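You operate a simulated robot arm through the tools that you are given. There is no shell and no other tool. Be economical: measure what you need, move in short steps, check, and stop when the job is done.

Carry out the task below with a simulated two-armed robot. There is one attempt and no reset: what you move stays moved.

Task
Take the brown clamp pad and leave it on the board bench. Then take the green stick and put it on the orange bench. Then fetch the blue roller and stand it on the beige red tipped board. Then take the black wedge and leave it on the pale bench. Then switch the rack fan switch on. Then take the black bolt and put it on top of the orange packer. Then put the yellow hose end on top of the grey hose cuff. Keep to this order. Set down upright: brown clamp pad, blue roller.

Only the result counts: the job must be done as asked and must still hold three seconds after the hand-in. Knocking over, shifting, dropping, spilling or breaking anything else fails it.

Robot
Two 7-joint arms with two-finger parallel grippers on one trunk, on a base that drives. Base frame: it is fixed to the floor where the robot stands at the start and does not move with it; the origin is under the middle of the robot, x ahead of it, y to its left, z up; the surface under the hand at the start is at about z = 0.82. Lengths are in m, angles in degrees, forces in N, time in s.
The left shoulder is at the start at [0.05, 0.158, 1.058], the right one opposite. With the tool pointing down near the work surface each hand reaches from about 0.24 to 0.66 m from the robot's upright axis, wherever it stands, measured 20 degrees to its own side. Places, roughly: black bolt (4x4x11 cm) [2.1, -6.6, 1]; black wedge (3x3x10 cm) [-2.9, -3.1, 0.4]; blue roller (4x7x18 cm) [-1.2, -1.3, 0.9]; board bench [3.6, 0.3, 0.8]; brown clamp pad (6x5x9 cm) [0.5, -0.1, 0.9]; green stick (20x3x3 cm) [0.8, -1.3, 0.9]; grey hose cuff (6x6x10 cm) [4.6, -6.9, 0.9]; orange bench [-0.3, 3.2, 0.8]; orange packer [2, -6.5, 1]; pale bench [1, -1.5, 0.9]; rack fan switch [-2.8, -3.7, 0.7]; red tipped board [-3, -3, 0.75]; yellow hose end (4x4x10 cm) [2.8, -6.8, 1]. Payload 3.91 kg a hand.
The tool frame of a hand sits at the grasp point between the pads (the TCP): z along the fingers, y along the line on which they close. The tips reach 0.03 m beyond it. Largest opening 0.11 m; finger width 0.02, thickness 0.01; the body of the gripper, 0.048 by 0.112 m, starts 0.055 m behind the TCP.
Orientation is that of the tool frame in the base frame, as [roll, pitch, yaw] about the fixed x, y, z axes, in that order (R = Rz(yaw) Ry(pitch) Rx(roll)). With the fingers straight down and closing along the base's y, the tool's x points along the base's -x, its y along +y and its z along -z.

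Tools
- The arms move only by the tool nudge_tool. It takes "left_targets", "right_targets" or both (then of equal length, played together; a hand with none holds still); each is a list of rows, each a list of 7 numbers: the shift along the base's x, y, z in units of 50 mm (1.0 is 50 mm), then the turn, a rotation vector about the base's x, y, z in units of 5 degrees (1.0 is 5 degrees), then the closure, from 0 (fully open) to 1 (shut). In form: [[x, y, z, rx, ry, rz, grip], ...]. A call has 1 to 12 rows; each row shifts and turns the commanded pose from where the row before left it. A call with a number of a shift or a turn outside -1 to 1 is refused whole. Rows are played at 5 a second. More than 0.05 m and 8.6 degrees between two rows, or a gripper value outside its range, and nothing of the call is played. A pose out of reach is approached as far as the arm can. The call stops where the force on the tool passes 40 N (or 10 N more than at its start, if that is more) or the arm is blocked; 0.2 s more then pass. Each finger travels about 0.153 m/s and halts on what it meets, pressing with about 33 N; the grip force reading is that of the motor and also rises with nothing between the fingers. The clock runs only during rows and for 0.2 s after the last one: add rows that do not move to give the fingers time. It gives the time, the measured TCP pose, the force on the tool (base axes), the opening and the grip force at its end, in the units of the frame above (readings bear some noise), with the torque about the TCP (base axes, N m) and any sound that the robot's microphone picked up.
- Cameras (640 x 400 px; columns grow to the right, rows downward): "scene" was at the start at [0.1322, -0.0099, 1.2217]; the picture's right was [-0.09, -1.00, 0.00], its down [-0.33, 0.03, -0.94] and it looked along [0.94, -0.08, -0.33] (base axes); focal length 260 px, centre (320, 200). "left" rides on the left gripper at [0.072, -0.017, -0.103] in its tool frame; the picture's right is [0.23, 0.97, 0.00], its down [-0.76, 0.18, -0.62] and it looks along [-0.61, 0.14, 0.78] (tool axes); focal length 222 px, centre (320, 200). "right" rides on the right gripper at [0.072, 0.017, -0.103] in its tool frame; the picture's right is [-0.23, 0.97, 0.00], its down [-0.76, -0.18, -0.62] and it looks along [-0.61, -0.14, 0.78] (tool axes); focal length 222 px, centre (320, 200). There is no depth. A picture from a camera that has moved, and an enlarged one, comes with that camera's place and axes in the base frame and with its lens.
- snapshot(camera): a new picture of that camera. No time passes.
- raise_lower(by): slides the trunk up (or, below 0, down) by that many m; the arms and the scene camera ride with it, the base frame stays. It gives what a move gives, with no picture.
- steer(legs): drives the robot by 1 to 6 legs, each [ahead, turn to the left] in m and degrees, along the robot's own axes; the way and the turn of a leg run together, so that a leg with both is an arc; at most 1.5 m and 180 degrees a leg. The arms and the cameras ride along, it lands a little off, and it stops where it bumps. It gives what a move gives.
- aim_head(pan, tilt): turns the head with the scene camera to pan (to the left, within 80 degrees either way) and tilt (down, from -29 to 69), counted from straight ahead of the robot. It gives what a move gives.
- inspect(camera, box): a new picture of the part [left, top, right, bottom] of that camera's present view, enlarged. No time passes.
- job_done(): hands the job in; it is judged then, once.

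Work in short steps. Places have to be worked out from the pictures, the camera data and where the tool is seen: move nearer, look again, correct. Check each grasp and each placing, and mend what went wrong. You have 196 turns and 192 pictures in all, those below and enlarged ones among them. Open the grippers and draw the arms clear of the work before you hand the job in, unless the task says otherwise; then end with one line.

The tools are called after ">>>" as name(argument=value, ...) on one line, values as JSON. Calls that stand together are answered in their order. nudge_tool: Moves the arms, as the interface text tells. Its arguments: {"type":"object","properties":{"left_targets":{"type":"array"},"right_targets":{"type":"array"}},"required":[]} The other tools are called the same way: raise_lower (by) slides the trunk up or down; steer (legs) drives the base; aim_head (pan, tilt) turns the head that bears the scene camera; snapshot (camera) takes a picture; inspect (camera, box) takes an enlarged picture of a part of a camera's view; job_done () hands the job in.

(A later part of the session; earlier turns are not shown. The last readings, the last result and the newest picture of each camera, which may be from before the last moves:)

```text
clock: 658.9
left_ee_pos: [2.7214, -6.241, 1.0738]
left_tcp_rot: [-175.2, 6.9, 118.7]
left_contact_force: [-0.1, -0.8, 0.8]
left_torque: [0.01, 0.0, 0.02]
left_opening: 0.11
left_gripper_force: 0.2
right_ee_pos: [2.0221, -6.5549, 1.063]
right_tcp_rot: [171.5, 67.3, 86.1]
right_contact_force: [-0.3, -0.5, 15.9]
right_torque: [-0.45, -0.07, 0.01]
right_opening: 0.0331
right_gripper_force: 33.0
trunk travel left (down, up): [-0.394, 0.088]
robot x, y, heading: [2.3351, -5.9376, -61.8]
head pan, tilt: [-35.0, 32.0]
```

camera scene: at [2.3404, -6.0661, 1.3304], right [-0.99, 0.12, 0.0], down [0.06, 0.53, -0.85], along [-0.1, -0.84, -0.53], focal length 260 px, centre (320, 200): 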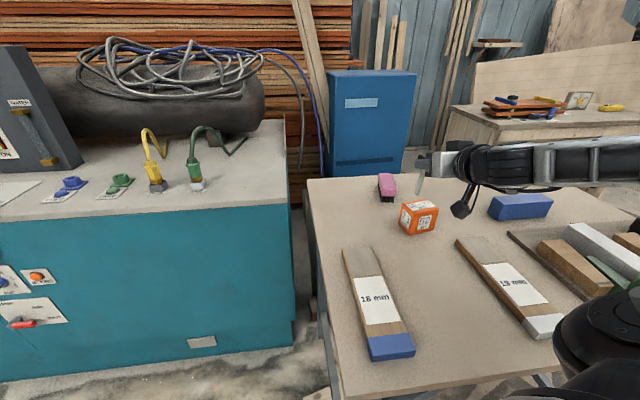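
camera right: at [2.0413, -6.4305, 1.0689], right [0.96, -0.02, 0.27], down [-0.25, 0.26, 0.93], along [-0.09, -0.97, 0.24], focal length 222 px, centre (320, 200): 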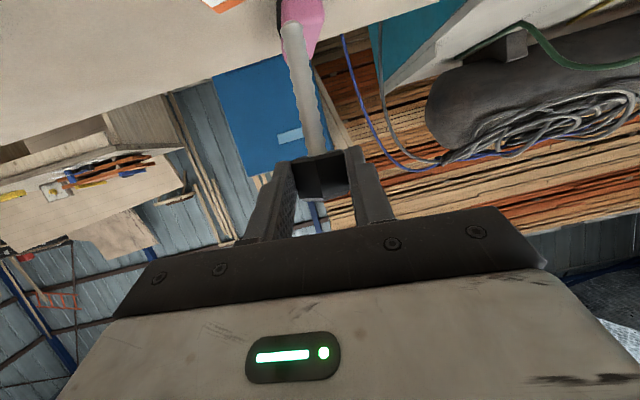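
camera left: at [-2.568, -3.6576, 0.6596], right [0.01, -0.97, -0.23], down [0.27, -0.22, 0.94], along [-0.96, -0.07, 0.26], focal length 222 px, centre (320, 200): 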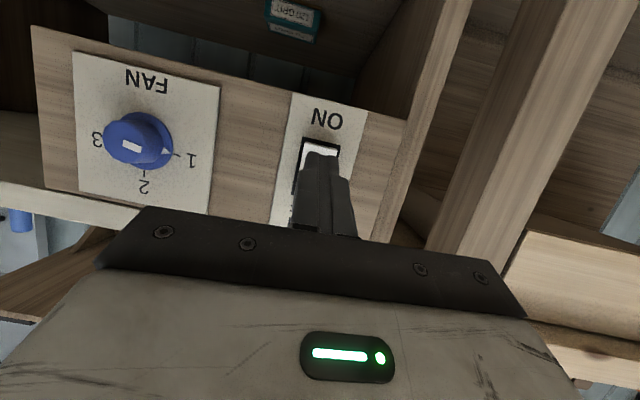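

Contact at 16 N. I'll ease back 3 mm so the bolt stands true, then open slightly.

>>> raise_lower(by=0.003)

>>> nudge_tool(right_targets=[[0, 0, 0, 0, 0, 0, 0.68], [0, 0, 0, 0, 0, 0, 0.64], [0, 0, 0, 0, 0, 0, 0.64], [0, 0, 0, 0, 0, 0, 0.64]])

>>> inspect(camera="scene", box=[380, 140, 480, 240])

>>> snapshot(camera="right")

```text
clock: 659.4
left_ee_pos: [2.7205, -6.2419, 1.0763]
left_tcp_rot: [-175.2, 6.9, 118.7]
left_contact_force: [0.5, -0.5, 0.1]
left_torque: [0.01, -0.02, 0.01]
left_opening: 0.1102
left_gripper_force: 0.1
right_ee_pos: [2.023, -6.5551, 1.0634]
right_tcp_rot: [171.5, 67.0, 86.0]
right_contact_force: [-0.1, -5.1, 12.0]
right_torque: [-0.76, 0.01, -0.05]
right_opening: 0.0335
right_gripper_force: 32.6
trunk travel left (down, up): [-0.397, 0.085]
robot x, y, heading: [2.334, -5.9415, -62.1]
head pan, tilt: [-35.0, 32.0]
```

```text
clock: 660.4
left_ee_pos: [2.7202, -6.2436, 1.0761]
left_tcp_rot: [-175.3, 6.8, 118.7]
left_contact_force: [-0.2, -0.6, 0.0]
left_torque: [0.02, -0.02, 0.0]
left_opening: 0.1099
left_gripper_force: 0.2
right_ee_pos: [2.0232, -6.5552, 1.0612]
right_tcp_rot: [171.4, 66.9, 85.9]
right_contact_force: [0.4, 0.0, -0.2]
right_torque: [0.01, 0.02, -0.01]
right_opening: 0.0397
right_gripper_force: 0.0
trunk travel left (down, up): [-0.397, 0.085]
robot x, y, heading: [2.3321, -5.9404, -61.9]
head pan, tilt: [-35.0, 32.0]
```

```text
4.00 times, centred on (430, 190) of scene
camera zoom: at [2.3404, -6.0657, 1.2985], right [-0.99, 0.12, 0.0], down [0.06, 0.53, -0.85], along [-0.1, -0.84, -0.53], focal length 1039 px, centre (-120, 240)
```

zoom: 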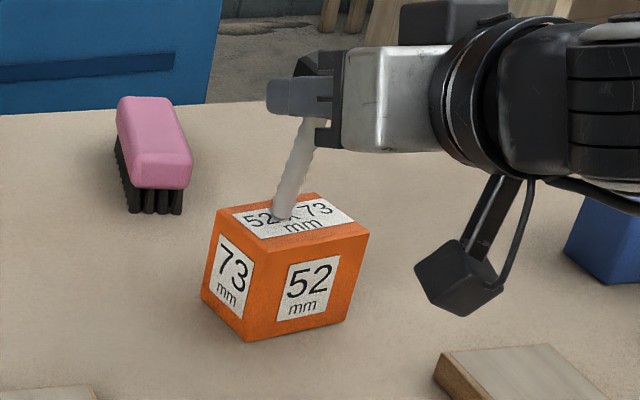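

```text
37 pictures are left
camera right: at [2.0331, -6.4309, 1.0365], right [0.96, -0.02, 0.27], down [-0.25, 0.26, 0.93], along [-0.09, -0.97, 0.24], focal length 222 px, centre (320, 200)
```

right: 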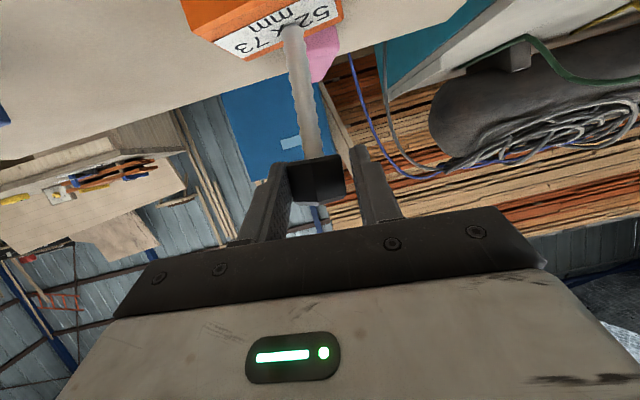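

Released and standing. I'll open wider, wait, then back straight out (+y).

>>> nudge_tool(right_targets=[[0, 0, 0, 0, 0, 0, 0.5], [0, 0, 0, 0, 0, 0, 0.3], [0, 0, 0, 0, 0, 0, 0.3], [0, 0.4, 0, 0, 0, 0, 0.3], [0, 0.7, 0, 0, 0, 0, 0.3], [0, 0.7, 0.1, 0, 0, 0, 0.3], [0, 0.7, 0.2, 0, 0, 0, 0.3]])

>>> snapshot(camera="scene")

```text
clock: 662.0
left_ee_pos: [2.7193, -6.2411, 1.076]
left_tcp_rot: [-175.2, 6.8, 118.7]
left_contact_force: [0.2, 0.5, 0.0]
left_torque: [0.01, -0.03, 0.0]
left_opening: 0.1098
left_gripper_force: 0.1
right_ee_pos: [2.0275, -6.4327, 1.0781]
right_tcp_rot: [171.3, 66.8, 85.8]
right_contact_force: [0.1, 0.6, -0.4]
right_torque: [0.0, 0.04, 0.0]
right_opening: 0.0772
right_gripper_force: 0.0
trunk travel left (down, up): [-0.397, 0.085]
robot x, y, heading: [2.3362, -5.9413, -61.7]
head pan, tilt: [-35.0, 32.0]
```

```text
36 pictures are left
camera scene: at [2.3407, -6.0651, 1.2986], right [-0.99, 0.12, 0.0], down [0.06, 0.53, -0.85], along [-0.1, -0.84, -0.53], focal length 260 px, centre (320, 200)
```

scene: 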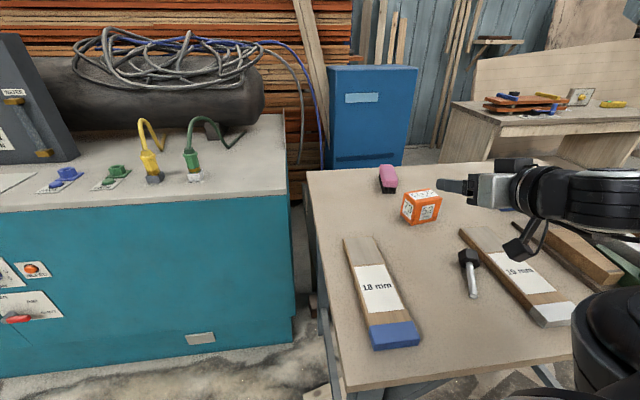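

The bolt came off as I withdrew. I'll zoom to see where it is.

>>> inspect(camera="scene", box=[390, 170, 550, 310])

```text
2.86 times, centred on (470, 240) of scene
camera zoom: at [2.3407, -6.0651, 1.2986], right [-0.99, 0.12, 0.0], down [0.06, 0.53, -0.85], along [-0.1, -0.84, -0.53], focal length 742 px, centre (-109, 86)
```

zoom: 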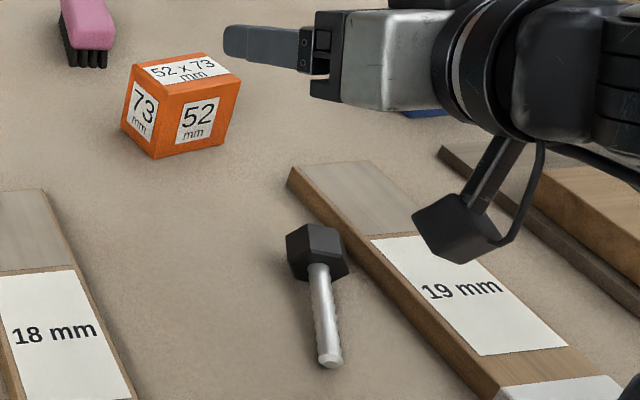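

The bolt now lies on the bench at about (2.01, -6.40)→(2.05, -6.32), head away from me, beside the 19 mm board. Laying it across the packer's top diagonal is stabler than standing it. I'll raise, square the base, and point the right hand down for a top grasp.

>>> raise_lower(by=0.08)

>>> steer(legs=[[0, -32]])

>>> nudge_tool(right_targets=[[0.2, 0, 0, 0.848, -0.53, 0, 0], [0.2, 0, 0, 0.848, -0.53, 0, 0], [0.2, 0, 0, 0.848, -0.53, 0, 0], [0.2, 0, 0, 0.848, -0.53, 0, 0], [0.2, 0, 0, 0.848, -0.53, 0, 0], [0.2, 0, 0, 0.848, -0.53, 0, 0], [0.2, -0.2, 0, 0.848, -0.53, 0, 0], [0.2, -0.2, 0, 0.848, -0.53, 0, 0], [0.2, -0.2, 0, 0.848, -0.53, 0, 0], [0.2, -0.2, 0, 0.848, -0.53, 0, 0], [0.2, -0.2, 0, 0.848, -0.53, 0, 0], [0.2, -0.2, 0, 0.848, -0.53, 0, 0]])

```text
clock: 663.2
left_ee_pos: [2.7216, -6.2424, 1.1549]
left_tcp_rot: [-175.3, 6.8, 118.7]
left_contact_force: [-0.4, 0.1, 1.0]
left_torque: [-0.01, 0.0, -0.01]
left_opening: 0.1101
left_gripper_force: 0.1
right_ee_pos: [2.0262, -6.4346, 1.1565]
right_tcp_rot: [171.4, 66.8, 85.9]
right_contact_force: [0.4, 0.4, 0.4]
right_torque: [0.01, -0.02, -0.02]
right_opening: 0.0773
right_gripper_force: 0.1
trunk travel left (down, up): [-0.477, 0.005]
robot x, y, heading: [2.3317, -5.9346, -62.1]
head pan, tilt: [-35.0, 32.0]
```

```text
clock: 665.1
left_ee_pos: [2.5088, -6.3993, 1.155]
left_tcp_rot: [-175.3, 6.7, 87.7]
left_contact_force: [-0.4, -0.4, 0.1]
left_torque: [-0.01, 0.01, 0.0]
left_opening: 0.11
left_gripper_force: 0.0
right_ee_pos: [1.8146, -6.2039, 1.156]
right_tcp_rot: [171.3, 66.8, 54.9]
right_contact_force: [-0.5, 0.0, -0.7]
right_torque: [-0.01, 0.0, 0.03]
right_opening: 0.0768
right_gripper_force: 0.0
trunk travel left (down, up): [-0.477, 0.005]
robot x, y, heading: [2.3337, -5.9418, -93.2]
head pan, tilt: [-35.0, 32.0]
```

```text
clock: 667.7
left_ee_pos: [2.5089, -6.3989, 1.1562]
left_tcp_rot: [-175.3, 6.8, 87.7]
left_contact_force: [-0.4, -0.2, -0.3]
left_torque: [0.01, 0.0, 0.05]
left_opening: 0.1103
left_gripper_force: 0.1
right_ee_pos: [1.9362, -6.2648, 1.1564]
right_tcp_rot: [174.1, 6.8, 56.7]
right_contact_force: [-0.4, -0.2, 0.4]
right_torque: [-0.01, 0.01, 0.0]
right_opening: 0.1102
right_gripper_force: 0.0
trunk travel left (down, up): [-0.477, 0.005]
robot x, y, heading: [2.3352, -5.9384, -92.9]
head pan, tilt: [-35.0, 32.0]
```

I'll trim the remaining tilt, set the closing axis perpendicular to the bolt, and move above its shank.

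>>> nudge_tool(right_targets=[[0.6, -0.7, 0, 0.9, 0.12, 0.35, 0.3], [0.6, -0.7, 0, 0.9, 0.12, 0.35, 0.3], [0.5, -0.7, -0.3, 0, 0, 0.6, 0.3], [0, 0, -0.9, 0, 0, 0, 0.3], [0, 0, 0, 0, 0, 0, 0.3]])

>>> snapshot(camera="right")

>>> aim_head(pan=-15, tilt=38)

>>> snapshot(camera="scene")

```text
clock: 668.9
left_ee_pos: [2.5109, -6.3991, 1.1562]
left_tcp_rot: [-175.3, 6.9, 87.8]
left_contact_force: [0.8, 0.1, -0.6]
left_torque: [-0.02, 0.02, -0.03]
left_opening: 0.1102
left_gripper_force: 0.0
right_ee_pos: [2.0248, -6.3723, 1.0975]
right_tcp_rot: [179.8, -0.4, 63.6]
right_contact_force: [0.1, 0.5, 0.2]
right_torque: [0.0, -0.01, -0.01]
right_opening: 0.0768
right_gripper_force: 0.1
trunk travel left (down, up): [-0.477, 0.005]
robot x, y, heading: [2.3305, -5.9372, -92.8]
head pan, tilt: [-35.0, 32.0]
```

```text
34 pictures are left
camera right: at [2.0705, -6.3137, 1.2015], right [0.77, -0.64, 0.0], down [-0.5, -0.6, 0.62], along [-0.39, -0.48, -0.79], focal length 222 px, centre (320, 200)
```

right: 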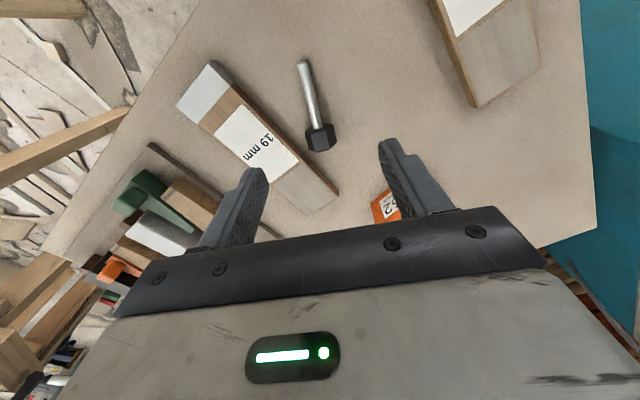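

```text
clock: 669.7
left_ee_pos: [2.5084, -6.3984, 1.1555]
left_tcp_rot: [-175.3, 6.9, 87.7]
left_contact_force: [-0.1, 0.2, 0.5]
left_torque: [0.02, 0.0, -0.03]
left_opening: 0.1103
left_gripper_force: 0.1
right_ee_pos: [2.0236, -6.3721, 1.0974]
right_tcp_rot: [179.8, -0.4, 63.6]
right_contact_force: [-0.9, 0.2, 0.2]
right_torque: [-0.02, 0.02, -0.01]
right_opening: 0.0773
right_gripper_force: 0.0
trunk travel left (down, up): [-0.477, 0.005]
robot x, y, heading: [2.3327, -5.9399, -93.0]
head pan, tilt: [-15.0, 38.0]
```

```text
33 pictures are left
camera scene: at [2.3037, -6.0635, 1.3693], right [-0.95, 0.31, 0.0], down [0.19, 0.59, -0.79], along [-0.24, -0.75, -0.62], focal length 260 px, centre (320, 200)
```

scene: 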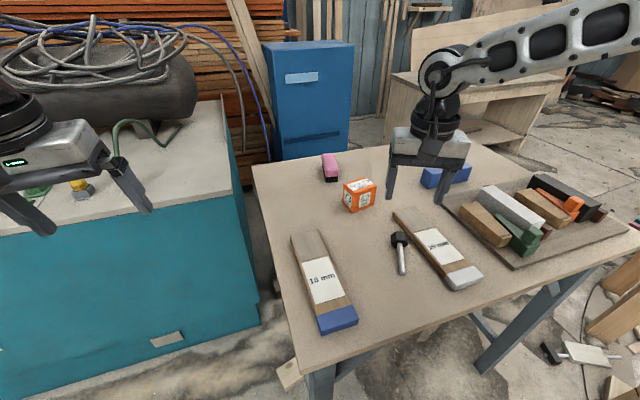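

Refined: I'll grip the shank at (2.017, -6.370) with a ~45 mm opening. The 19 mm board's edge is at x≈1.975, so the finger clears it by about 1 cm. I'll lower with the trunk first.

>>> raise_lower(by=-0.1)

>>> nudge_tool(right_targets=[[-0.13, 0.04, 0, 0, 0, 0, 0.59], [0, 0, -0.2, 0, 0, 0, 0.59], [0, 0, 0, 0, 0, 0, 0.59]])

>>> snapshot(camera="right")

```text
clock: 671.0
left_ee_pos: [2.5101, -6.3988, 1.0561]
left_tcp_rot: [-175.3, 6.9, 87.7]
left_contact_force: [-0.2, 0.0, 0.0]
left_torque: [-0.02, -0.01, 0.01]
left_opening: 0.1101
left_gripper_force: 0.1
right_ee_pos: [2.0229, -6.3711, 0.9983]
right_tcp_rot: [179.7, -0.2, 63.6]
right_contact_force: [0.9, -0.2, 0.6]
right_torque: [-0.02, -0.03, -0.01]
right_opening: 0.077
right_gripper_force: 0.1
trunk travel left (down, up): [-0.377, 0.105]
robot x, y, heading: [2.3329, -5.9435, -92.7]
head pan, tilt: [-15.0, 38.0]
```

```text
clock: 671.8
left_ee_pos: [2.5084, -6.3982, 1.0557]
left_tcp_rot: [-175.3, 6.7, 87.7]
left_contact_force: [-1.0, -0.2, 1.0]
left_torque: [0.0, 0.03, -0.01]
left_opening: 0.11
left_gripper_force: 0.1
right_ee_pos: [2.019, -6.3681, 0.9882]
right_tcp_rot: [179.8, -0.3, 63.6]
right_contact_force: [0.0, 0.5, -0.3]
right_torque: [0.0, -0.01, 0.0]
right_opening: 0.0451
right_gripper_force: 0.1
trunk travel left (down, up): [-0.377, 0.105]
robot x, y, heading: [2.331, -5.9386, -92.9]
head pan, tilt: [-15.0, 38.0]
```

```text
32 pictures are left
camera right: at [2.0652, -6.3103, 1.0923], right [0.77, -0.64, 0.0], down [-0.5, -0.6, 0.62], along [-0.39, -0.48, -0.79], focal length 222 px, centre (320, 200)
```

right: 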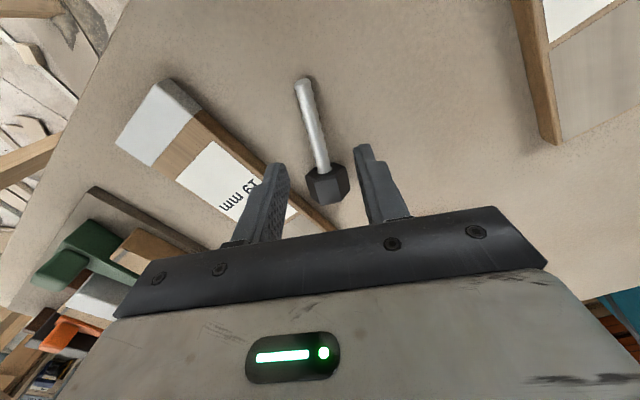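

The shank lies centred between the fingers. I'll lower to z≈0.955 and close.

>>> nudge_tool(right_targets=[[0, 0, -0.4, 0, 0, 0, 0.59], [0, 0, -0.26, 0, 0, 0, 0.59], [0, 0, 0, 0, 0, 0, 0.59]])

>>> nudge_tool(right_targets=[[0, 0, 0, 0, 0, 0, 0.8], [0, 0, 0, 0, 0, 0, 1], [0, 0, 0, 0, 0, 0, 1], [0, 0, 0, 0, 0, 0, 1]])

```text
clock: 672.6
left_ee_pos: [2.509, -6.3982, 1.0562]
left_tcp_rot: [-175.2, 6.7, 87.7]
left_contact_force: [0.4, -0.8, -0.1]
left_torque: [0.02, -0.02, -0.01]
left_opening: 0.1099
left_gripper_force: 0.2
right_ee_pos: [2.0168, -6.3668, 0.9533]
right_tcp_rot: [179.8, -0.2, 63.6]
right_contact_force: [0.1, -0.1, 0.0]
right_torque: [0.01, -0.01, 0.01]
right_opening: 0.0451
right_gripper_force: 0.0
trunk travel left (down, up): [-0.377, 0.105]
robot x, y, heading: [2.3329, -5.9381, -93.0]
head pan, tilt: [-15.0, 38.0]
```

```text
clock: 673.6
left_ee_pos: [2.5087, -6.3992, 1.0565]
left_tcp_rot: [-175.3, 6.8, 87.7]
left_contact_force: [0.0, -0.1, 0.0]
left_torque: [0.0, 0.0, -0.03]
left_opening: 0.1099
left_gripper_force: 0.0
right_ee_pos: [2.0173, -6.3669, 0.9537]
right_tcp_rot: [179.8, -0.3, 63.7]
right_contact_force: [0.6, -0.5, 1.3]
right_torque: [0.01, 0.01, -0.01]
right_opening: 0.0001
right_gripper_force: 32.7
trunk travel left (down, up): [-0.377, 0.105]
robot x, y, heading: [2.3331, -5.9355, -92.9]
head pan, tilt: [-15.0, 38.0]
```

It closed on nothing, so I'll look at what's there.

>>> snapshot(camera="right")

>>> inspect(camera="scene", box=[360, 180, 480, 290])

```text
31 pictures are left
camera right: at [2.0637, -6.3098, 1.0578], right [0.77, -0.64, 0.0], down [-0.5, -0.6, 0.62], along [-0.39, -0.48, -0.79], focal length 222 px, centre (320, 200)
```

right: 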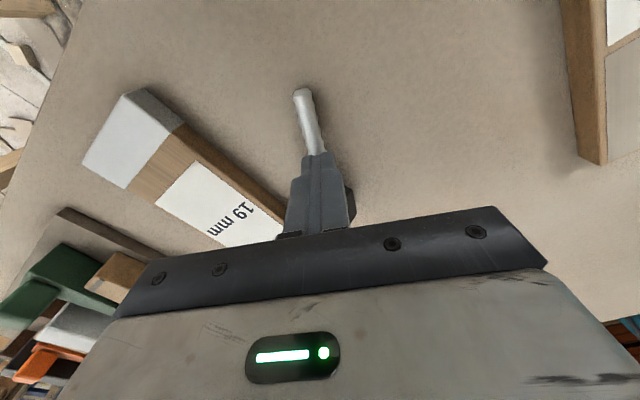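

```text
3.64 times, centred on (420, 235) of scene
camera zoom: at [2.3038, -6.0635, 1.2693], right [-0.95, 0.31, 0.0], down [0.19, 0.59, -0.79], along [-0.24, -0.75, -0.62], focal length 945 px, centre (-44, 73)
```

zoom: 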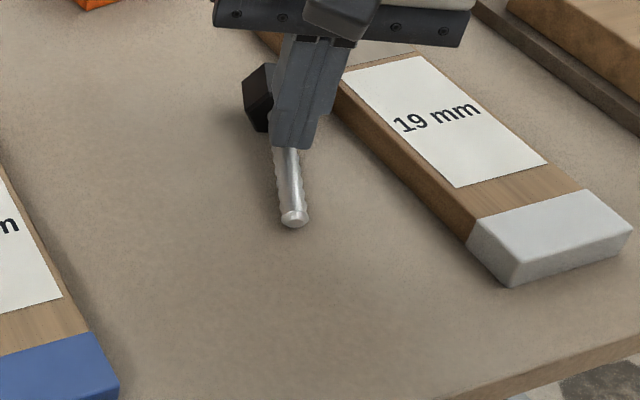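

The fingers closed just above the shank. I'll reopen, go down another 13 mm, and close again.

>>> nudge_tool(right_targets=[[0, 0, 0, 0, 0, 0, 0.62], [0, 0, 0, 0, 0, 0, 0.6], [0, 0, -0.13, 0, 0, 0, 0.6], [0, 0, -0.13, 0, 0, 0, 0.6], [0, 0, 0, 0, 0, 0, 0.6]])

>>> nudge_tool(right_targets=[[0, 0, 0, 0, 0, 0, 0.8], [0, 0, 0, 0, 0, 0, 1], [0, 0, 0, 0, 0, 0, 1], [0, 0, 0, 0, 0, 0, 1]])

```text
clock: 674.8
left_ee_pos: [2.509, -6.3987, 1.056]
left_tcp_rot: [-175.3, 6.7, 87.6]
left_contact_force: [-0.7, 0.1, -0.3]
left_torque: [-0.02, 0.01, -0.02]
left_opening: 0.11
left_gripper_force: 0.0
right_ee_pos: [2.0173, -6.3675, 0.9412]
right_tcp_rot: [179.8, -0.3, 63.6]
right_contact_force: [-0.1, 0.7, -0.3]
right_torque: [0.01, 0.02, 0.01]
right_opening: 0.0439
right_gripper_force: 0.1
trunk travel left (down, up): [-0.377, 0.105]
robot x, y, heading: [2.3339, -5.9423, -92.9]
head pan, tilt: [-15.0, 38.0]
```

```text
clock: 675.8
left_ee_pos: [2.51, -6.3982, 1.0553]
left_tcp_rot: [-175.3, 6.9, 87.6]
left_contact_force: [-0.3, -0.3, -0.3]
left_torque: [0.01, -0.02, 0.0]
left_opening: 0.1101
left_gripper_force: 0.1
right_ee_pos: [2.0168, -6.3678, 0.942]
right_tcp_rot: [179.7, -0.2, 63.5]
right_contact_force: [-2.0, -0.2, 7.5]
right_torque: [-0.01, 0.5, -0.47]
right_opening: 0.0047
right_gripper_force: 32.7
trunk travel left (down, up): [-0.377, 0.105]
robot x, y, heading: [2.3347, -5.9402, -93.2]
head pan, tilt: [-15.0, 38.0]
```

It only pinched the top of the shank (4.7 mm). I'll reopen and go down another 8 mm.

>>> nudge_tool(right_targets=[[0, 0, 0, 0, 0, 0, 0.7], [0, 0, 0, 0, 0, 0, 0.62], [0, 0, -0.1, 0, 0, 0, 0.62], [0, 0, -0.08, 0, 0, 0, 0.62], [0, 0, 0, 0, 0, 0, 0.62]])

>>> nudge_tool(right_targets=[[0, 0, 0, 0, 0, 0, 0.8], [0, 0, 0, 0, 0, 0, 1], [0, 0, 0, 0, 0, 0, 1], [0, 0, 0, 0, 0, 0, 1]])

>>> snapshot(camera="right")

```text
clock: 677.0
left_ee_pos: [2.5086, -6.397, 1.0557]
left_tcp_rot: [-175.1, 6.8, 87.7]
left_contact_force: [0.3, 1.1, 0.8]
left_torque: [-0.02, -0.01, -0.02]
left_opening: 0.1098
left_gripper_force: 0.1
right_ee_pos: [2.0184, -6.3671, 0.9329]
right_tcp_rot: [179.9, -0.4, 63.6]
right_contact_force: [-0.6, -0.2, 0.0]
right_torque: [-0.02, -0.01, 0.03]
right_opening: 0.0419
right_gripper_force: 0.1
trunk travel left (down, up): [-0.377, 0.105]
robot x, y, heading: [2.3325, -5.938, -93.2]
head pan, tilt: [-15.0, 38.0]
```

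```text
clock: 678.0
left_ee_pos: [2.5092, -6.3984, 1.0567]
left_tcp_rot: [-175.2, 6.9, 87.7]
left_contact_force: [-0.1, 0.3, 0.1]
left_torque: [0.01, 0.01, -0.01]
left_opening: 0.1101
left_gripper_force: 0.1
right_ee_pos: [2.0166, -6.3664, 0.9338]
right_tcp_rot: [179.9, -0.2, 63.6]
right_contact_force: [-2.1, 2.9, 8.4]
right_torque: [0.18, 0.34, -0.28]
right_opening: 0.005
right_gripper_force: 33.1
trunk travel left (down, up): [-0.377, 0.105]
robot x, y, heading: [2.3339, -5.9416, -93.3]
head pan, tilt: [-15.0, 38.0]
```

```text
29 pictures are left
camera right: at [2.0642, -6.31, 1.0378], right [0.77, -0.64, 0.0], down [-0.5, -0.6, 0.62], along [-0.39, -0.48, -0.78], focal length 222 px, centre (320, 200)
```

right: 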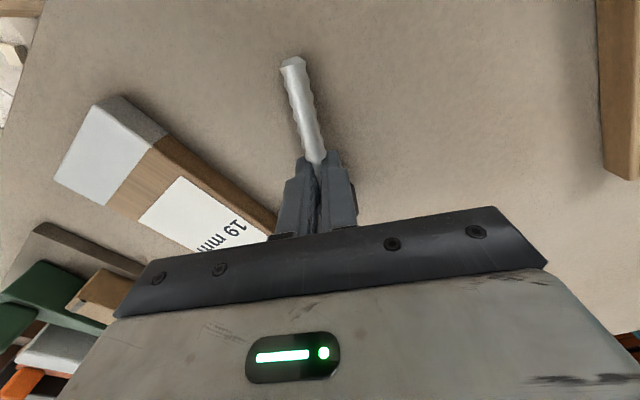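

The bench is lower than I assumed. I'll open and descend more until the fingertips touch the bench, then close.

>>> nudge_tool(right_targets=[[0, 0, 0.1, 0, 0, 0, 0.7], [0, 0, 0, 0, 0, 0, 0.6], [0, 0, 0, 0, 0, 0, 0.6], [0, 0, -0.2, 0, 0, 0, 0.6], [0, 0, -0.2, 0, 0, 0, 0.6], [0, 0, 0, 0, 0, 0, 0.6]])

>>> snapshot(camera="right")

```text
clock: 679.2
left_ee_pos: [2.5089, -6.3953, 1.0573]
left_tcp_rot: [-175.1, 7.1, 87.5]
left_contact_force: [0.0, 0.7, 0.1]
left_torque: [-0.01, -0.01, -0.01]
left_opening: 0.1101
left_gripper_force: 0.0
right_ee_pos: [2.0187, -6.369, 0.9305]
right_tcp_rot: [179.7, 0.3, 63.6]
right_contact_force: [2.2, 13.4, 22.8]
right_torque: [0.87, 0.44, -0.2]
right_opening: 0.0459
right_gripper_force: 2.5
trunk travel left (down, up): [-0.377, 0.105]
robot x, y, heading: [2.3369, -5.9418, -93.2]
head pan, tilt: [-15.0, 38.0]
stopped in row 5 (right hand): the force on the tool passed its limit at 51 N (the readings are from after the stop); the commanded pose is now the measured one
```

```text
28 pictures are left
camera right: at [2.0665, -6.3102, 1.0335], right [0.77, -0.64, 0.01], down [-0.5, -0.6, 0.63], along [-0.39, -0.49, -0.78], focal length 222 px, centre (320, 200)
```

right: 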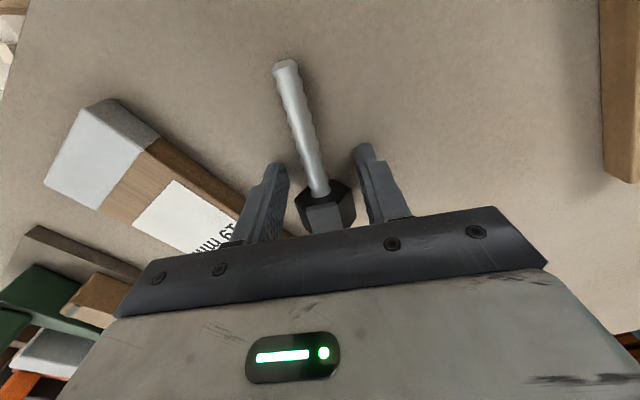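

The fingertips are at the bench (≈0.90). I'll ease up 2 mm and close here.

>>> nudge_tool(right_targets=[[0, 0, 0.05, 0, 0, 0, 0.62], [0, 0, 0, 0, 0, 0, 0.8], [0, 0, 0, 0, 0, 0, 1], [0, 0, 0, 0, 0, 0, 1], [0, 0, 0, 0, 0, 0, 1]])

>>> inspect(camera="right", box=[230, 40, 410, 240])

```text
clock: 680.4
left_ee_pos: [2.5086, -6.398, 1.0565]
left_tcp_rot: [-175.3, 6.9, 87.7]
left_contact_force: [-0.3, -0.1, -0.3]
left_torque: [0.0, 0.01, 0.01]
left_opening: 0.1098
left_gripper_force: 0.1
right_ee_pos: [2.0172, -6.3715, 0.9298]
right_tcp_rot: [179.5, 0.5, 63.7]
right_contact_force: [-9.4, 2.3, 18.7]
right_torque: [0.22, 0.5, -0.26]
right_opening: 0.0064
right_gripper_force: 32.5
trunk travel left (down, up): [-0.377, 0.105]
robot x, y, heading: [2.3335, -5.9419, -92.7]
head pan, tilt: [-15.0, 38.0]
```

```text
2.00 times, centred on (320, 140) of right
camera zoom: at [2.0645, -6.3126, 1.0333], right [0.77, -0.64, 0.01], down [-0.5, -0.6, 0.63], along [-0.39, -0.49, -0.78], focal length 444 px, centre (320, 320)
```

zoom: 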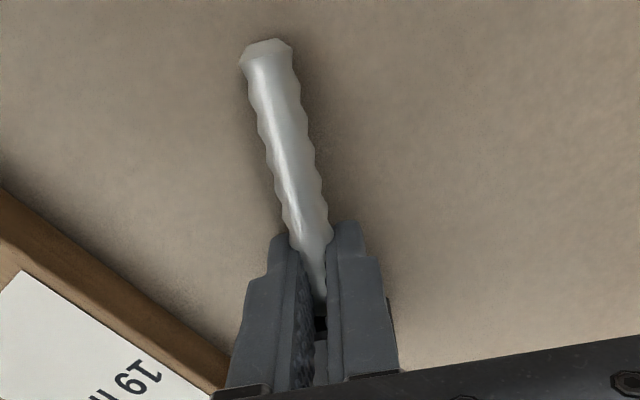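

The shank seems pinched between the pads now. I'll try lifting slightly and check.

>>> nudge_tool(right_targets=[[0, 0, 0.3, 0, 0, 0, 1], [0, 0, 0.5, 0, 0, 0, 1], [0, 0, 0.6, 0, 0, 0, 1], [0, 0, 0, 0, 0, 0, 1]])

>>> snapshot(camera="right")

```text
clock: 681.4
left_ee_pos: [2.5083, -6.3977, 1.0558]
left_tcp_rot: [-175.3, 6.8, 87.7]
left_contact_force: [-0.4, -0.2, -0.2]
left_torque: [0.0, -0.02, -0.02]
left_opening: 0.1099
left_gripper_force: 0.0
right_ee_pos: [2.0184, -6.3717, 0.9982]
right_tcp_rot: [179.6, 0.3, 63.6]
right_contact_force: [0.4, 0.5, -2.3]
right_torque: [0.03, 0.0, 0.02]
right_opening: 0.0131
right_gripper_force: 32.7
trunk travel left (down, up): [-0.377, 0.105]
robot x, y, heading: [2.3326, -5.9421, -93.2]
head pan, tilt: [-15.0, 38.0]
```

```text
26 pictures are left
camera right: at [2.0657, -6.3132, 1.101], right [0.77, -0.64, 0.01], down [-0.5, -0.6, 0.62], along [-0.39, -0.49, -0.78], focal length 222 px, centre (320, 200)
```

right: 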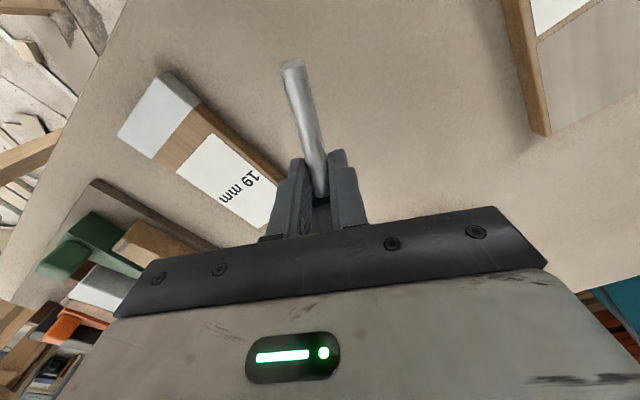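

The bolt is now held by its shank (13 mm, 2.3 N). With the bench at z≈0.90, the packer top recomputes to z≈0.97 with centre (2.027, -6.578), which explains why it was set near the edge before. I'll lift, rotate the bolt toward the packer's diagonal, and test the reach.

>>> nudge_tool(right_targets=[[0, 0, 0.8, 0, 0, 0, 1], [0, 0, 0.4, 0, 0, -0.8, 1], [0, -0.6, 0, 0, 0, -0.8, 1], [0, -0.8, 0, 0, 0, -0.8, 1], [0.1, -0.8, 0, 0, 0, -0.8, 1], [0.1, -0.8, 0, 0, 0, -0.8, 1], [0.1, -0.8, 0, 0, 0, -0.6, 1], [0, 0, 0, 0, 0, 0, 1]])

>>> snapshot(camera="right")

```text
clock: 683.2
left_ee_pos: [2.5091, -6.3995, 1.0562]
left_tcp_rot: [-175.2, 6.8, 87.6]
left_contact_force: [0.9, -0.4, 0.7]
left_torque: [0.0, -0.02, 0.0]
left_opening: 0.1099
left_gripper_force: 0.0
right_ee_pos: [2.0159, -6.4917, 1.0555]
right_tcp_rot: [179.6, 0.3, 40.6]
right_contact_force: [0.0, -0.1, -2.6]
right_torque: [-0.01, -0.01, 0.01]
right_opening: 0.0131
right_gripper_force: 32.6
right hand out of reach, approached as far as the arm can: row 6, 7
trunk travel left (down, up): [-0.377, 0.105]
robot x, y, heading: [2.3346, -5.938, -93.0]
head pan, tilt: [-15.0, 38.0]
```

```text
25 pictures are left
camera right: at [2.0816, -6.4565, 1.1584], right [0.46, -0.89, 0.01], down [-0.69, -0.35, 0.63], along [-0.55, -0.29, -0.78], focal length 222 px, centre (320, 200)
```

right: 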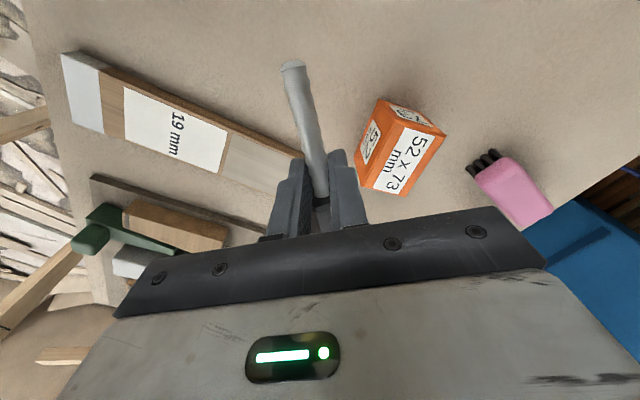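

The packer's centre is confirmed at (2.027, -6.577). I'm 8 cm short, so I'll use the base-turn trick (25° left) and bring the hand back over the packer.

>>> steer(legs=[[0, 25]])

>>> nudge_tool(right_targets=[[-0.8, 0, 0, 0, 0, 0, 1], [-0.8, 0, 0, 0, 0, 0, 1], [-0.8, 0, 0, 0, 0, 0, 1], [-0.8, 0, 0, 0, 0, -0.5, 1], [-0.8, 0, 0, 0, 0, -0.5, 1], [-0.8, 0, 0, 0, 0, -0.5, 1], [0, 0, 0, 0, 0, -0.5, 1], [0, 0, 0, 0, 0, -0.5, 1], [0, 0, 0, 0, 0, -0.5, 1], [0, 0, 0, 0, 0, 0, 1]])

>>> snapshot(camera="right")

```text
clock: 684.9
left_ee_pos: [2.686, -6.2827, 1.0555]
left_tcp_rot: [-175.3, 6.8, 112.6]
left_contact_force: [-0.5, 0.6, 1.1]
left_torque: [-0.03, 0.0, 0.01]
left_opening: 0.1103
left_gripper_force: 0.0
right_ee_pos: [2.2768, -6.5743, 1.0558]
right_tcp_rot: [179.6, 0.3, 65.4]
right_contact_force: [-1.1, 0.2, -1.3]
right_torque: [0.03, -0.01, -0.01]
right_opening: 0.0132
right_gripper_force: 33.0
trunk travel left (down, up): [-0.377, 0.105]
robot x, y, heading: [2.3348, -5.9415, -68.2]
head pan, tilt: [-15.0, 38.0]
```

```text
clock: 687.1
left_ee_pos: [2.6861, -6.2832, 1.056]
left_tcp_rot: [-175.3, 6.8, 112.5]
left_contact_force: [0.3, -0.1, -0.3]
left_torque: [-0.01, 0.03, -0.02]
left_opening: 0.11
left_gripper_force: 0.1
right_ee_pos: [2.0372, -6.5733, 1.0543]
right_tcp_rot: [179.6, 0.3, 50.4]
right_contact_force: [0.1, -0.2, -2.0]
right_torque: [-0.01, 0.0, 0.02]
right_opening: 0.0129
right_gripper_force: 32.9
trunk travel left (down, up): [-0.377, 0.105]
robot x, y, heading: [2.3324, -5.941, -68.4]
head pan, tilt: [-15.0, 38.0]
```

```text
24 pictures are left
camera right: at [2.096, -6.5268, 1.1576], right [0.61, -0.8, 0.01], down [-0.62, -0.47, 0.63], along [-0.49, -0.38, -0.78], focal length 222 px, centre (320, 200)
```

right: 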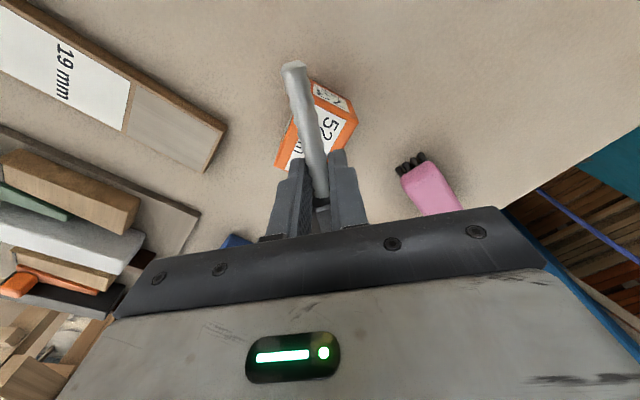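

It reaches. I'll rotate 10° more toward the diagonal, then lower with the trunk toward contact.

>>> nudge_tool(right_targets=[[0, 0, 0, 0, 0, -0.6, 1], [0, 0, 0, 0, 0, -0.6, 1], [-0.06, 0.04, 0, 0, 0, -0.6, 1], [0, 0, 0, 0, 0, 0, 1]])

>>> raise_lower(by=-0.04)

>>> snapshot(camera="right")

>>> aim_head(pan=-38, tilt=38)

>>> inspect(camera="scene", box=[340, 90, 480, 210])

```text
clock: 688.1
left_ee_pos: [2.6851, -6.2827, 1.0565]
left_tcp_rot: [-175.3, 6.9, 112.5]
left_contact_force: [-0.6, 0.6, 0.8]
left_torque: [-0.04, 0.0, 0.02]
left_opening: 0.1103
left_gripper_force: 0.2
right_ee_pos: [2.033, -6.5719, 1.0547]
right_tcp_rot: [179.6, 0.4, 41.4]
right_contact_force: [-1.7, -0.7, -2.1]
right_torque: [0.03, 0.01, -0.01]
right_opening: 0.013
right_gripper_force: 33.0
trunk travel left (down, up): [-0.377, 0.105]
robot x, y, heading: [2.3284, -5.9397, -68.4]
head pan, tilt: [-15.0, 38.0]
```

```text
clock: 688.9
left_ee_pos: [2.6857, -6.2823, 1.0153]
left_tcp_rot: [-175.4, 7.0, 112.5]
left_contact_force: [0.1, 1.6, -0.1]
left_torque: [-0.03, 0.02, -0.01]
left_opening: 0.1099
left_gripper_force: 0.1
right_ee_pos: [2.0334, -6.571, 1.0149]
right_tcp_rot: [179.6, 0.3, 41.4]
right_contact_force: [0.0, -0.3, -1.8]
right_torque: [0.0, -0.03, 0.01]
right_opening: 0.0131
right_gripper_force: 32.9
trunk travel left (down, up): [-0.337, 0.145]
robot x, y, heading: [2.3346, -5.9362, -68.4]
head pan, tilt: [-15.0, 38.0]
```

```text
23 pictures are left
camera right: at [2.0987, -6.5352, 1.1184], right [0.47, -0.88, 0.01], down [-0.69, -0.36, 0.63], along [-0.55, -0.3, -0.78], focal length 222 px, centre (320, 200)
```

right: 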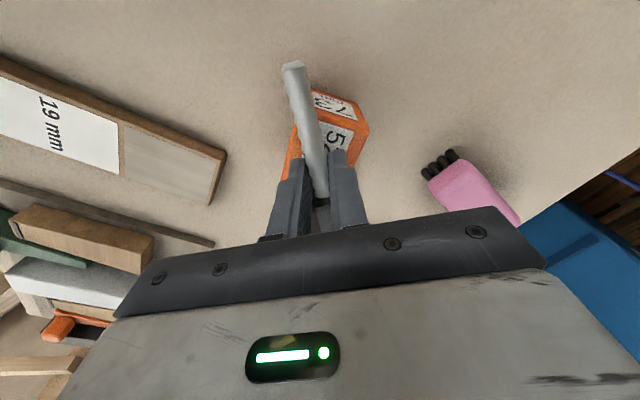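

```text
clock: 689.8
left_ee_pos: [2.6837, -6.2825, 1.0155]
left_tcp_rot: [-175.3, 6.8, 112.5]
left_contact_force: [-0.3, 0.4, 0.0]
left_torque: [-0.02, 0.0, -0.02]
left_opening: 0.1099
left_gripper_force: 0.0
right_ee_pos: [2.0329, -6.5721, 1.0154]
right_tcp_rot: [179.6, 0.3, 41.4]
right_contact_force: [-1.2, 0.1, -2.1]
right_torque: [0.06, -0.01, -0.01]
right_opening: 0.0129
right_gripper_force: 33.4
trunk travel left (down, up): [-0.337, 0.145]
robot x, y, heading: [2.332, -5.9399, -68.4]
head pan, tilt: [-38.0, 38.0]
```

```text
3.33 times, centred on (410, 150) of scene
camera zoom: at [2.3232, -6.0616, 1.2293], right [-0.96, 0.28, 0.0], down [0.17, 0.59, -0.79], along [-0.22, -0.76, -0.62], focal length 866 px, centre (20, 367)
```

zoom: 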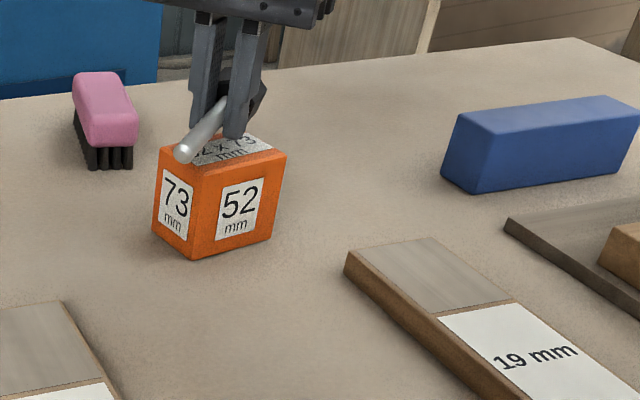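

The bolt lies along the packer's diagonal, just above it. I'll lower in fine steps to contact.

>>> raise_lower(by=-0.01)

>>> raise_lower(by=-0.005)

>>> inspect(camera="scene", box=[340, 90, 440, 180])

```text
clock: 690.4
left_ee_pos: [2.6856, -6.2826, 1.007]
left_tcp_rot: [-175.3, 6.9, 112.5]
left_contact_force: [0.2, 1.0, -0.3]
left_torque: [-0.01, -0.03, -0.01]
left_opening: 0.1099
left_gripper_force: 0.0
right_ee_pos: [2.033, -6.5722, 1.0056]
right_tcp_rot: [179.6, 0.3, 41.4]
right_contact_force: [0.1, -0.7, -1.6]
right_torque: [0.01, -0.02, -0.01]
right_opening: 0.0127
right_gripper_force: 32.9
trunk travel left (down, up): [-0.327, 0.155]
robot x, y, heading: [2.3311, -5.9402, -68.1]
head pan, tilt: [-38.0, 38.0]
```

```text
clock: 690.9
left_ee_pos: [2.6858, -6.2828, 1.0014]
left_tcp_rot: [-175.4, 6.9, 112.5]
left_contact_force: [-1.2, 0.8, -0.3]
left_torque: [-0.01, 0.02, 0.02]
left_opening: 0.1101
left_gripper_force: 0.0
right_ee_pos: [2.0331, -6.5721, 1.0019]
right_tcp_rot: [179.4, 0.4, 41.5]
right_contact_force: [-2.6, 0.3, 7.8]
right_torque: [-0.14, 0.15, -0.03]
right_opening: 0.013
right_gripper_force: 33.6
trunk travel left (down, up): [-0.322, 0.16]
robot x, y, heading: [2.3371, -5.9373, -68.3]
head pan, tilt: [-38.0, 38.0]
```

```text
4.44 times, centred on (390, 135) of scene
camera zoom: at [2.3233, -6.0607, 1.2145], right [-0.96, 0.28, 0.0], down [0.17, 0.59, -0.79], along [-0.22, -0.76, -0.61], focal length 1155 px, centre (9, 489)
```

zoom: 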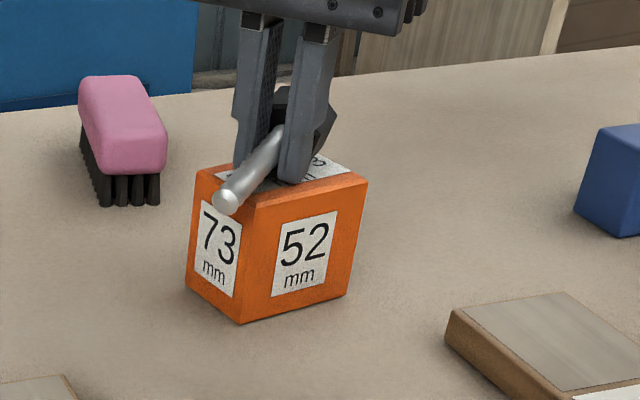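

Contact at 8 N. I'll open gently and see whether it stays.

>>> nudge_tool(right_targets=[[0, 0, 0.03, 0, 0, 0, 0.9], [0, 0, 0, 0, 0, 0, 0.82], [0, 0, 0, 0, 0, 0, 0.76], [0, 0, 0, 0, 0, 0, 0.72], [0, 0, 0, 0, 0, 0, 0.72]])

>>> inspect(camera="scene", box=[340, 90, 440, 180])

```text
clock: 692.1
left_ee_pos: [2.6857, -6.2837, 1.0015]
left_tcp_rot: [-175.4, 6.8, 112.5]
left_contact_force: [-1.0, -0.5, -0.7]
left_torque: [-0.02, 0.01, 0.04]
left_opening: 0.1099
left_gripper_force: 0.1
right_ee_pos: [2.0334, -6.5717, 1.0005]
right_tcp_rot: [179.7, 0.2, 41.4]
right_contact_force: [0.7, 0.8, -0.3]
right_torque: [-0.03, 0.0, -0.02]
right_opening: 0.0308
right_gripper_force: 0.2
trunk travel left (down, up): [-0.322, 0.16]
robot x, y, heading: [2.3332, -5.9396, -68.0]
head pan, tilt: [-38.0, 38.0]
```

```text
4.44 times, centred on (390, 135) of scene
camera zoom: at [2.3232, -6.0614, 1.2143], right [-0.96, 0.28, 0.0], down [0.17, 0.59, -0.79], along [-0.22, -0.76, -0.62], focal length 1155 px, centre (9, 489)
```

zoom: 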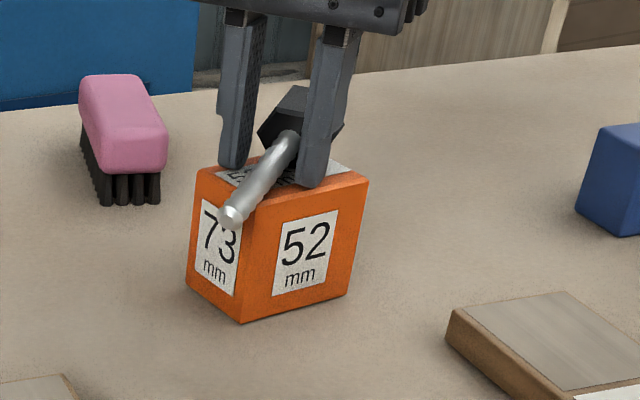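

The bolt rests on the packer, head on top. I'll raise straight up with the trunk and verify.

>>> raise_lower(by=0.1)

>>> inspect(camera="scene", box=[330, 110, 450, 220])

```text
clock: 693.4
left_ee_pos: [2.6856, -6.2827, 1.1005]
left_tcp_rot: [-175.3, 6.8, 112.5]
left_contact_force: [-0.1, 0.3, 0.2]
left_torque: [0.02, 0.0, 0.01]
left_opening: 0.11
left_gripper_force: 0.1
right_ee_pos: [2.0326, -6.5719, 1.1006]
right_tcp_rot: [179.6, 0.3, 41.4]
right_contact_force: [0.3, 1.0, 0.1]
right_torque: [0.01, 0.0, 0.02]
right_opening: 0.0308
right_gripper_force: 0.1
trunk travel left (down, up): [-0.422, 0.06]
robot x, y, heading: [2.3337, -5.9386, -68.3]
head pan, tilt: [-38.0, 38.0]
```

```text
3.64 times, centred on (390, 165) of scene
camera zoom: at [2.3232, -6.0616, 1.3142], right [-0.96, 0.28, 0.0], down [0.17, 0.59, -0.79], along [-0.22, -0.76, -0.62], focal length 945 px, centre (66, 327)
```

zoom: 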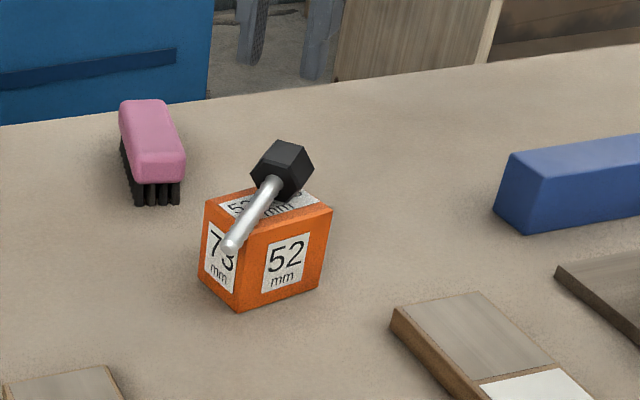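

The bolt rests securely on the packer. Now for the yellow hose end on the teal machine at about (2.75, -6.83): I'll retract the right hand and re-stand the robot in front of it.

>>> nudge_tool(right_targets=[[0, 0, 0.6, 0, 0, 0.6, 0.5], [0.3, 0.7, 0.4, 0, 0, 0.6, 0.3], [0.3, 0.8, 0, 0, 0, 0.8, 0], [0.3, 0.8, 0, 0, 0, 0.8, 0], [0.3, 0.8, 0, 0, 0, 0.8, 0], [0.3, 0.8, 0, 0, 0, 0.8, 0]])

>>> steer(legs=[[-0.2, 0], [0, 68], [0.34, 0], [0, -90], [0.45, 0]])

>>> aim_head(pan=12, tilt=32)

>>> snapshot(camera="scene")

```text
clock: 694.8
left_ee_pos: [2.6852, -6.283, 1.1006]
left_tcp_rot: [-175.3, 6.9, 112.4]
left_contact_force: [0.8, 0.5, -0.9]
left_torque: [0.03, 0.0, -0.04]
left_opening: 0.1102
left_gripper_force: 0.0
right_ee_pos: [2.1077, -6.3731, 1.15]
right_tcp_rot: [179.5, 0.5, 63.4]
right_contact_force: [0.8, 0.0, 0.4]
right_torque: [0.01, 0.01, 0.0]
right_opening: 0.11
right_gripper_force: 0.1
trunk travel left (down, up): [-0.422, 0.06]
robot x, y, heading: [2.3299, -5.9375, -68.4]
head pan, tilt: [-38.0, 38.0]
```

```text
clock: 707.4
left_ee_pos: [2.7504, -6.6831, 1.1001]
left_tcp_rot: [-175.3, 6.9, 88.1]
left_contact_force: [0.3, 1.0, -0.6]
left_torque: [0.0, 0.02, 0.01]
left_opening: 0.1101
left_gripper_force: 0.1
right_ee_pos: [2.1877, -6.5282, 1.1499]
right_tcp_rot: [179.6, 0.3, 39.2]
right_contact_force: [-0.3, -0.5, -0.1]
right_torque: [0.0, -0.02, -0.01]
right_opening: 0.1102
right_gripper_force: 0.0
trunk travel left (down, up): [-0.422, 0.06]
robot x, y, heading: [2.5696, -6.2256, -92.6]
head pan, tilt: [-38.0, 38.0]
```

```text
clock: 708.6
left_ee_pos: [2.7511, -6.6823, 1.1021]
left_tcp_rot: [-175.3, 6.8, 88.0]
left_contact_force: [0.2, 0.0, 0.5]
left_torque: [-0.02, 0.0, 0.02]
left_opening: 0.1102
left_gripper_force: 0.0
right_ee_pos: [2.1873, -6.5296, 1.1486]
right_tcp_rot: [179.6, 0.2, 39.1]
right_contact_force: [0.3, -0.5, 0.3]
right_torque: [0.03, -0.02, -0.02]
right_opening: 0.11
right_gripper_force: 0.1
trunk travel left (down, up): [-0.422, 0.06]
robot x, y, heading: [2.5718, -6.2266, -92.7]
head pan, tilt: [12.0, 32.0]
```

```text
18 pictures are left
camera scene: at [2.5835, -6.3547, 1.3235], right [-0.99, -0.16, 0.0], down [-0.09, 0.52, -0.85], along [0.14, -0.84, -0.53], focal length 260 px, centre (320, 200)
```

scene: 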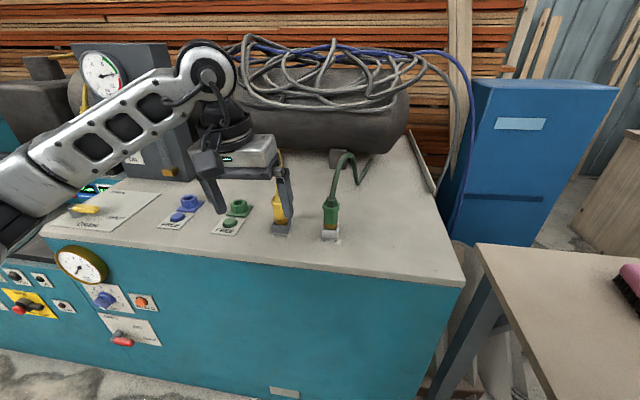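

The yellow hose end stands in a small grey dock at pixel (281, 215). I'll triangulate with the left-hand camera.

>>> snapshot(camera="left")

```text
17 pictures are left
camera left: at [2.7445, -6.5973, 1.1952], right [0.98, 0.18, -0.11], down [0.21, -0.69, 0.69], along [0.05, -0.7, -0.71], focal length 222 px, centre (320, 200)
```

left: 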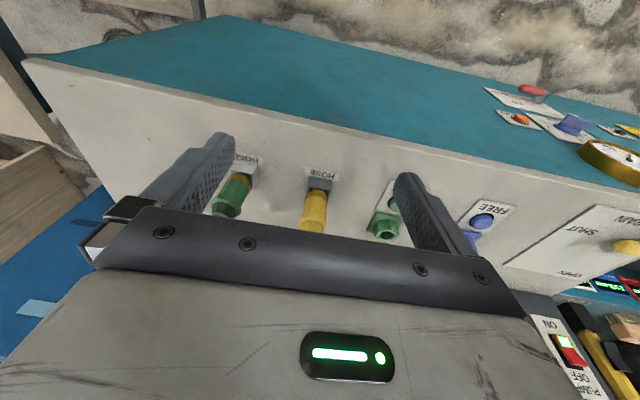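

Estimated dock base: (2.75, -6.80), machine top z≈0.93. I'll zoom to see the hose end's shape.

>>> inspect(camera="scene", box=[240, 130, 360, 250])

```text
3.33 times, centred on (300, 190) of scene
camera zoom: at [2.5835, -6.3547, 1.3235], right [-0.99, -0.16, 0.0], down [-0.09, 0.52, -0.85], along [0.14, -0.84, -0.53], focal length 866 px, centre (387, 233)
```

zoom: 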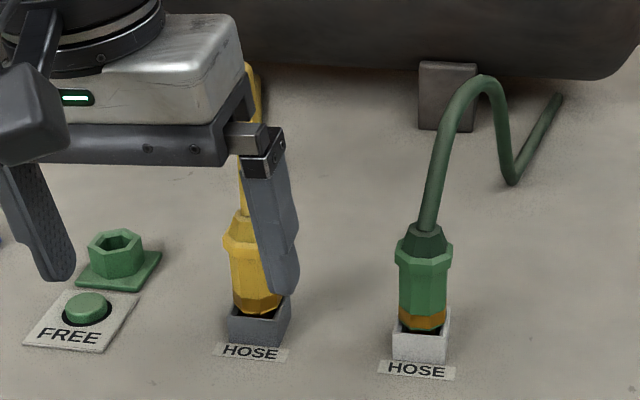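

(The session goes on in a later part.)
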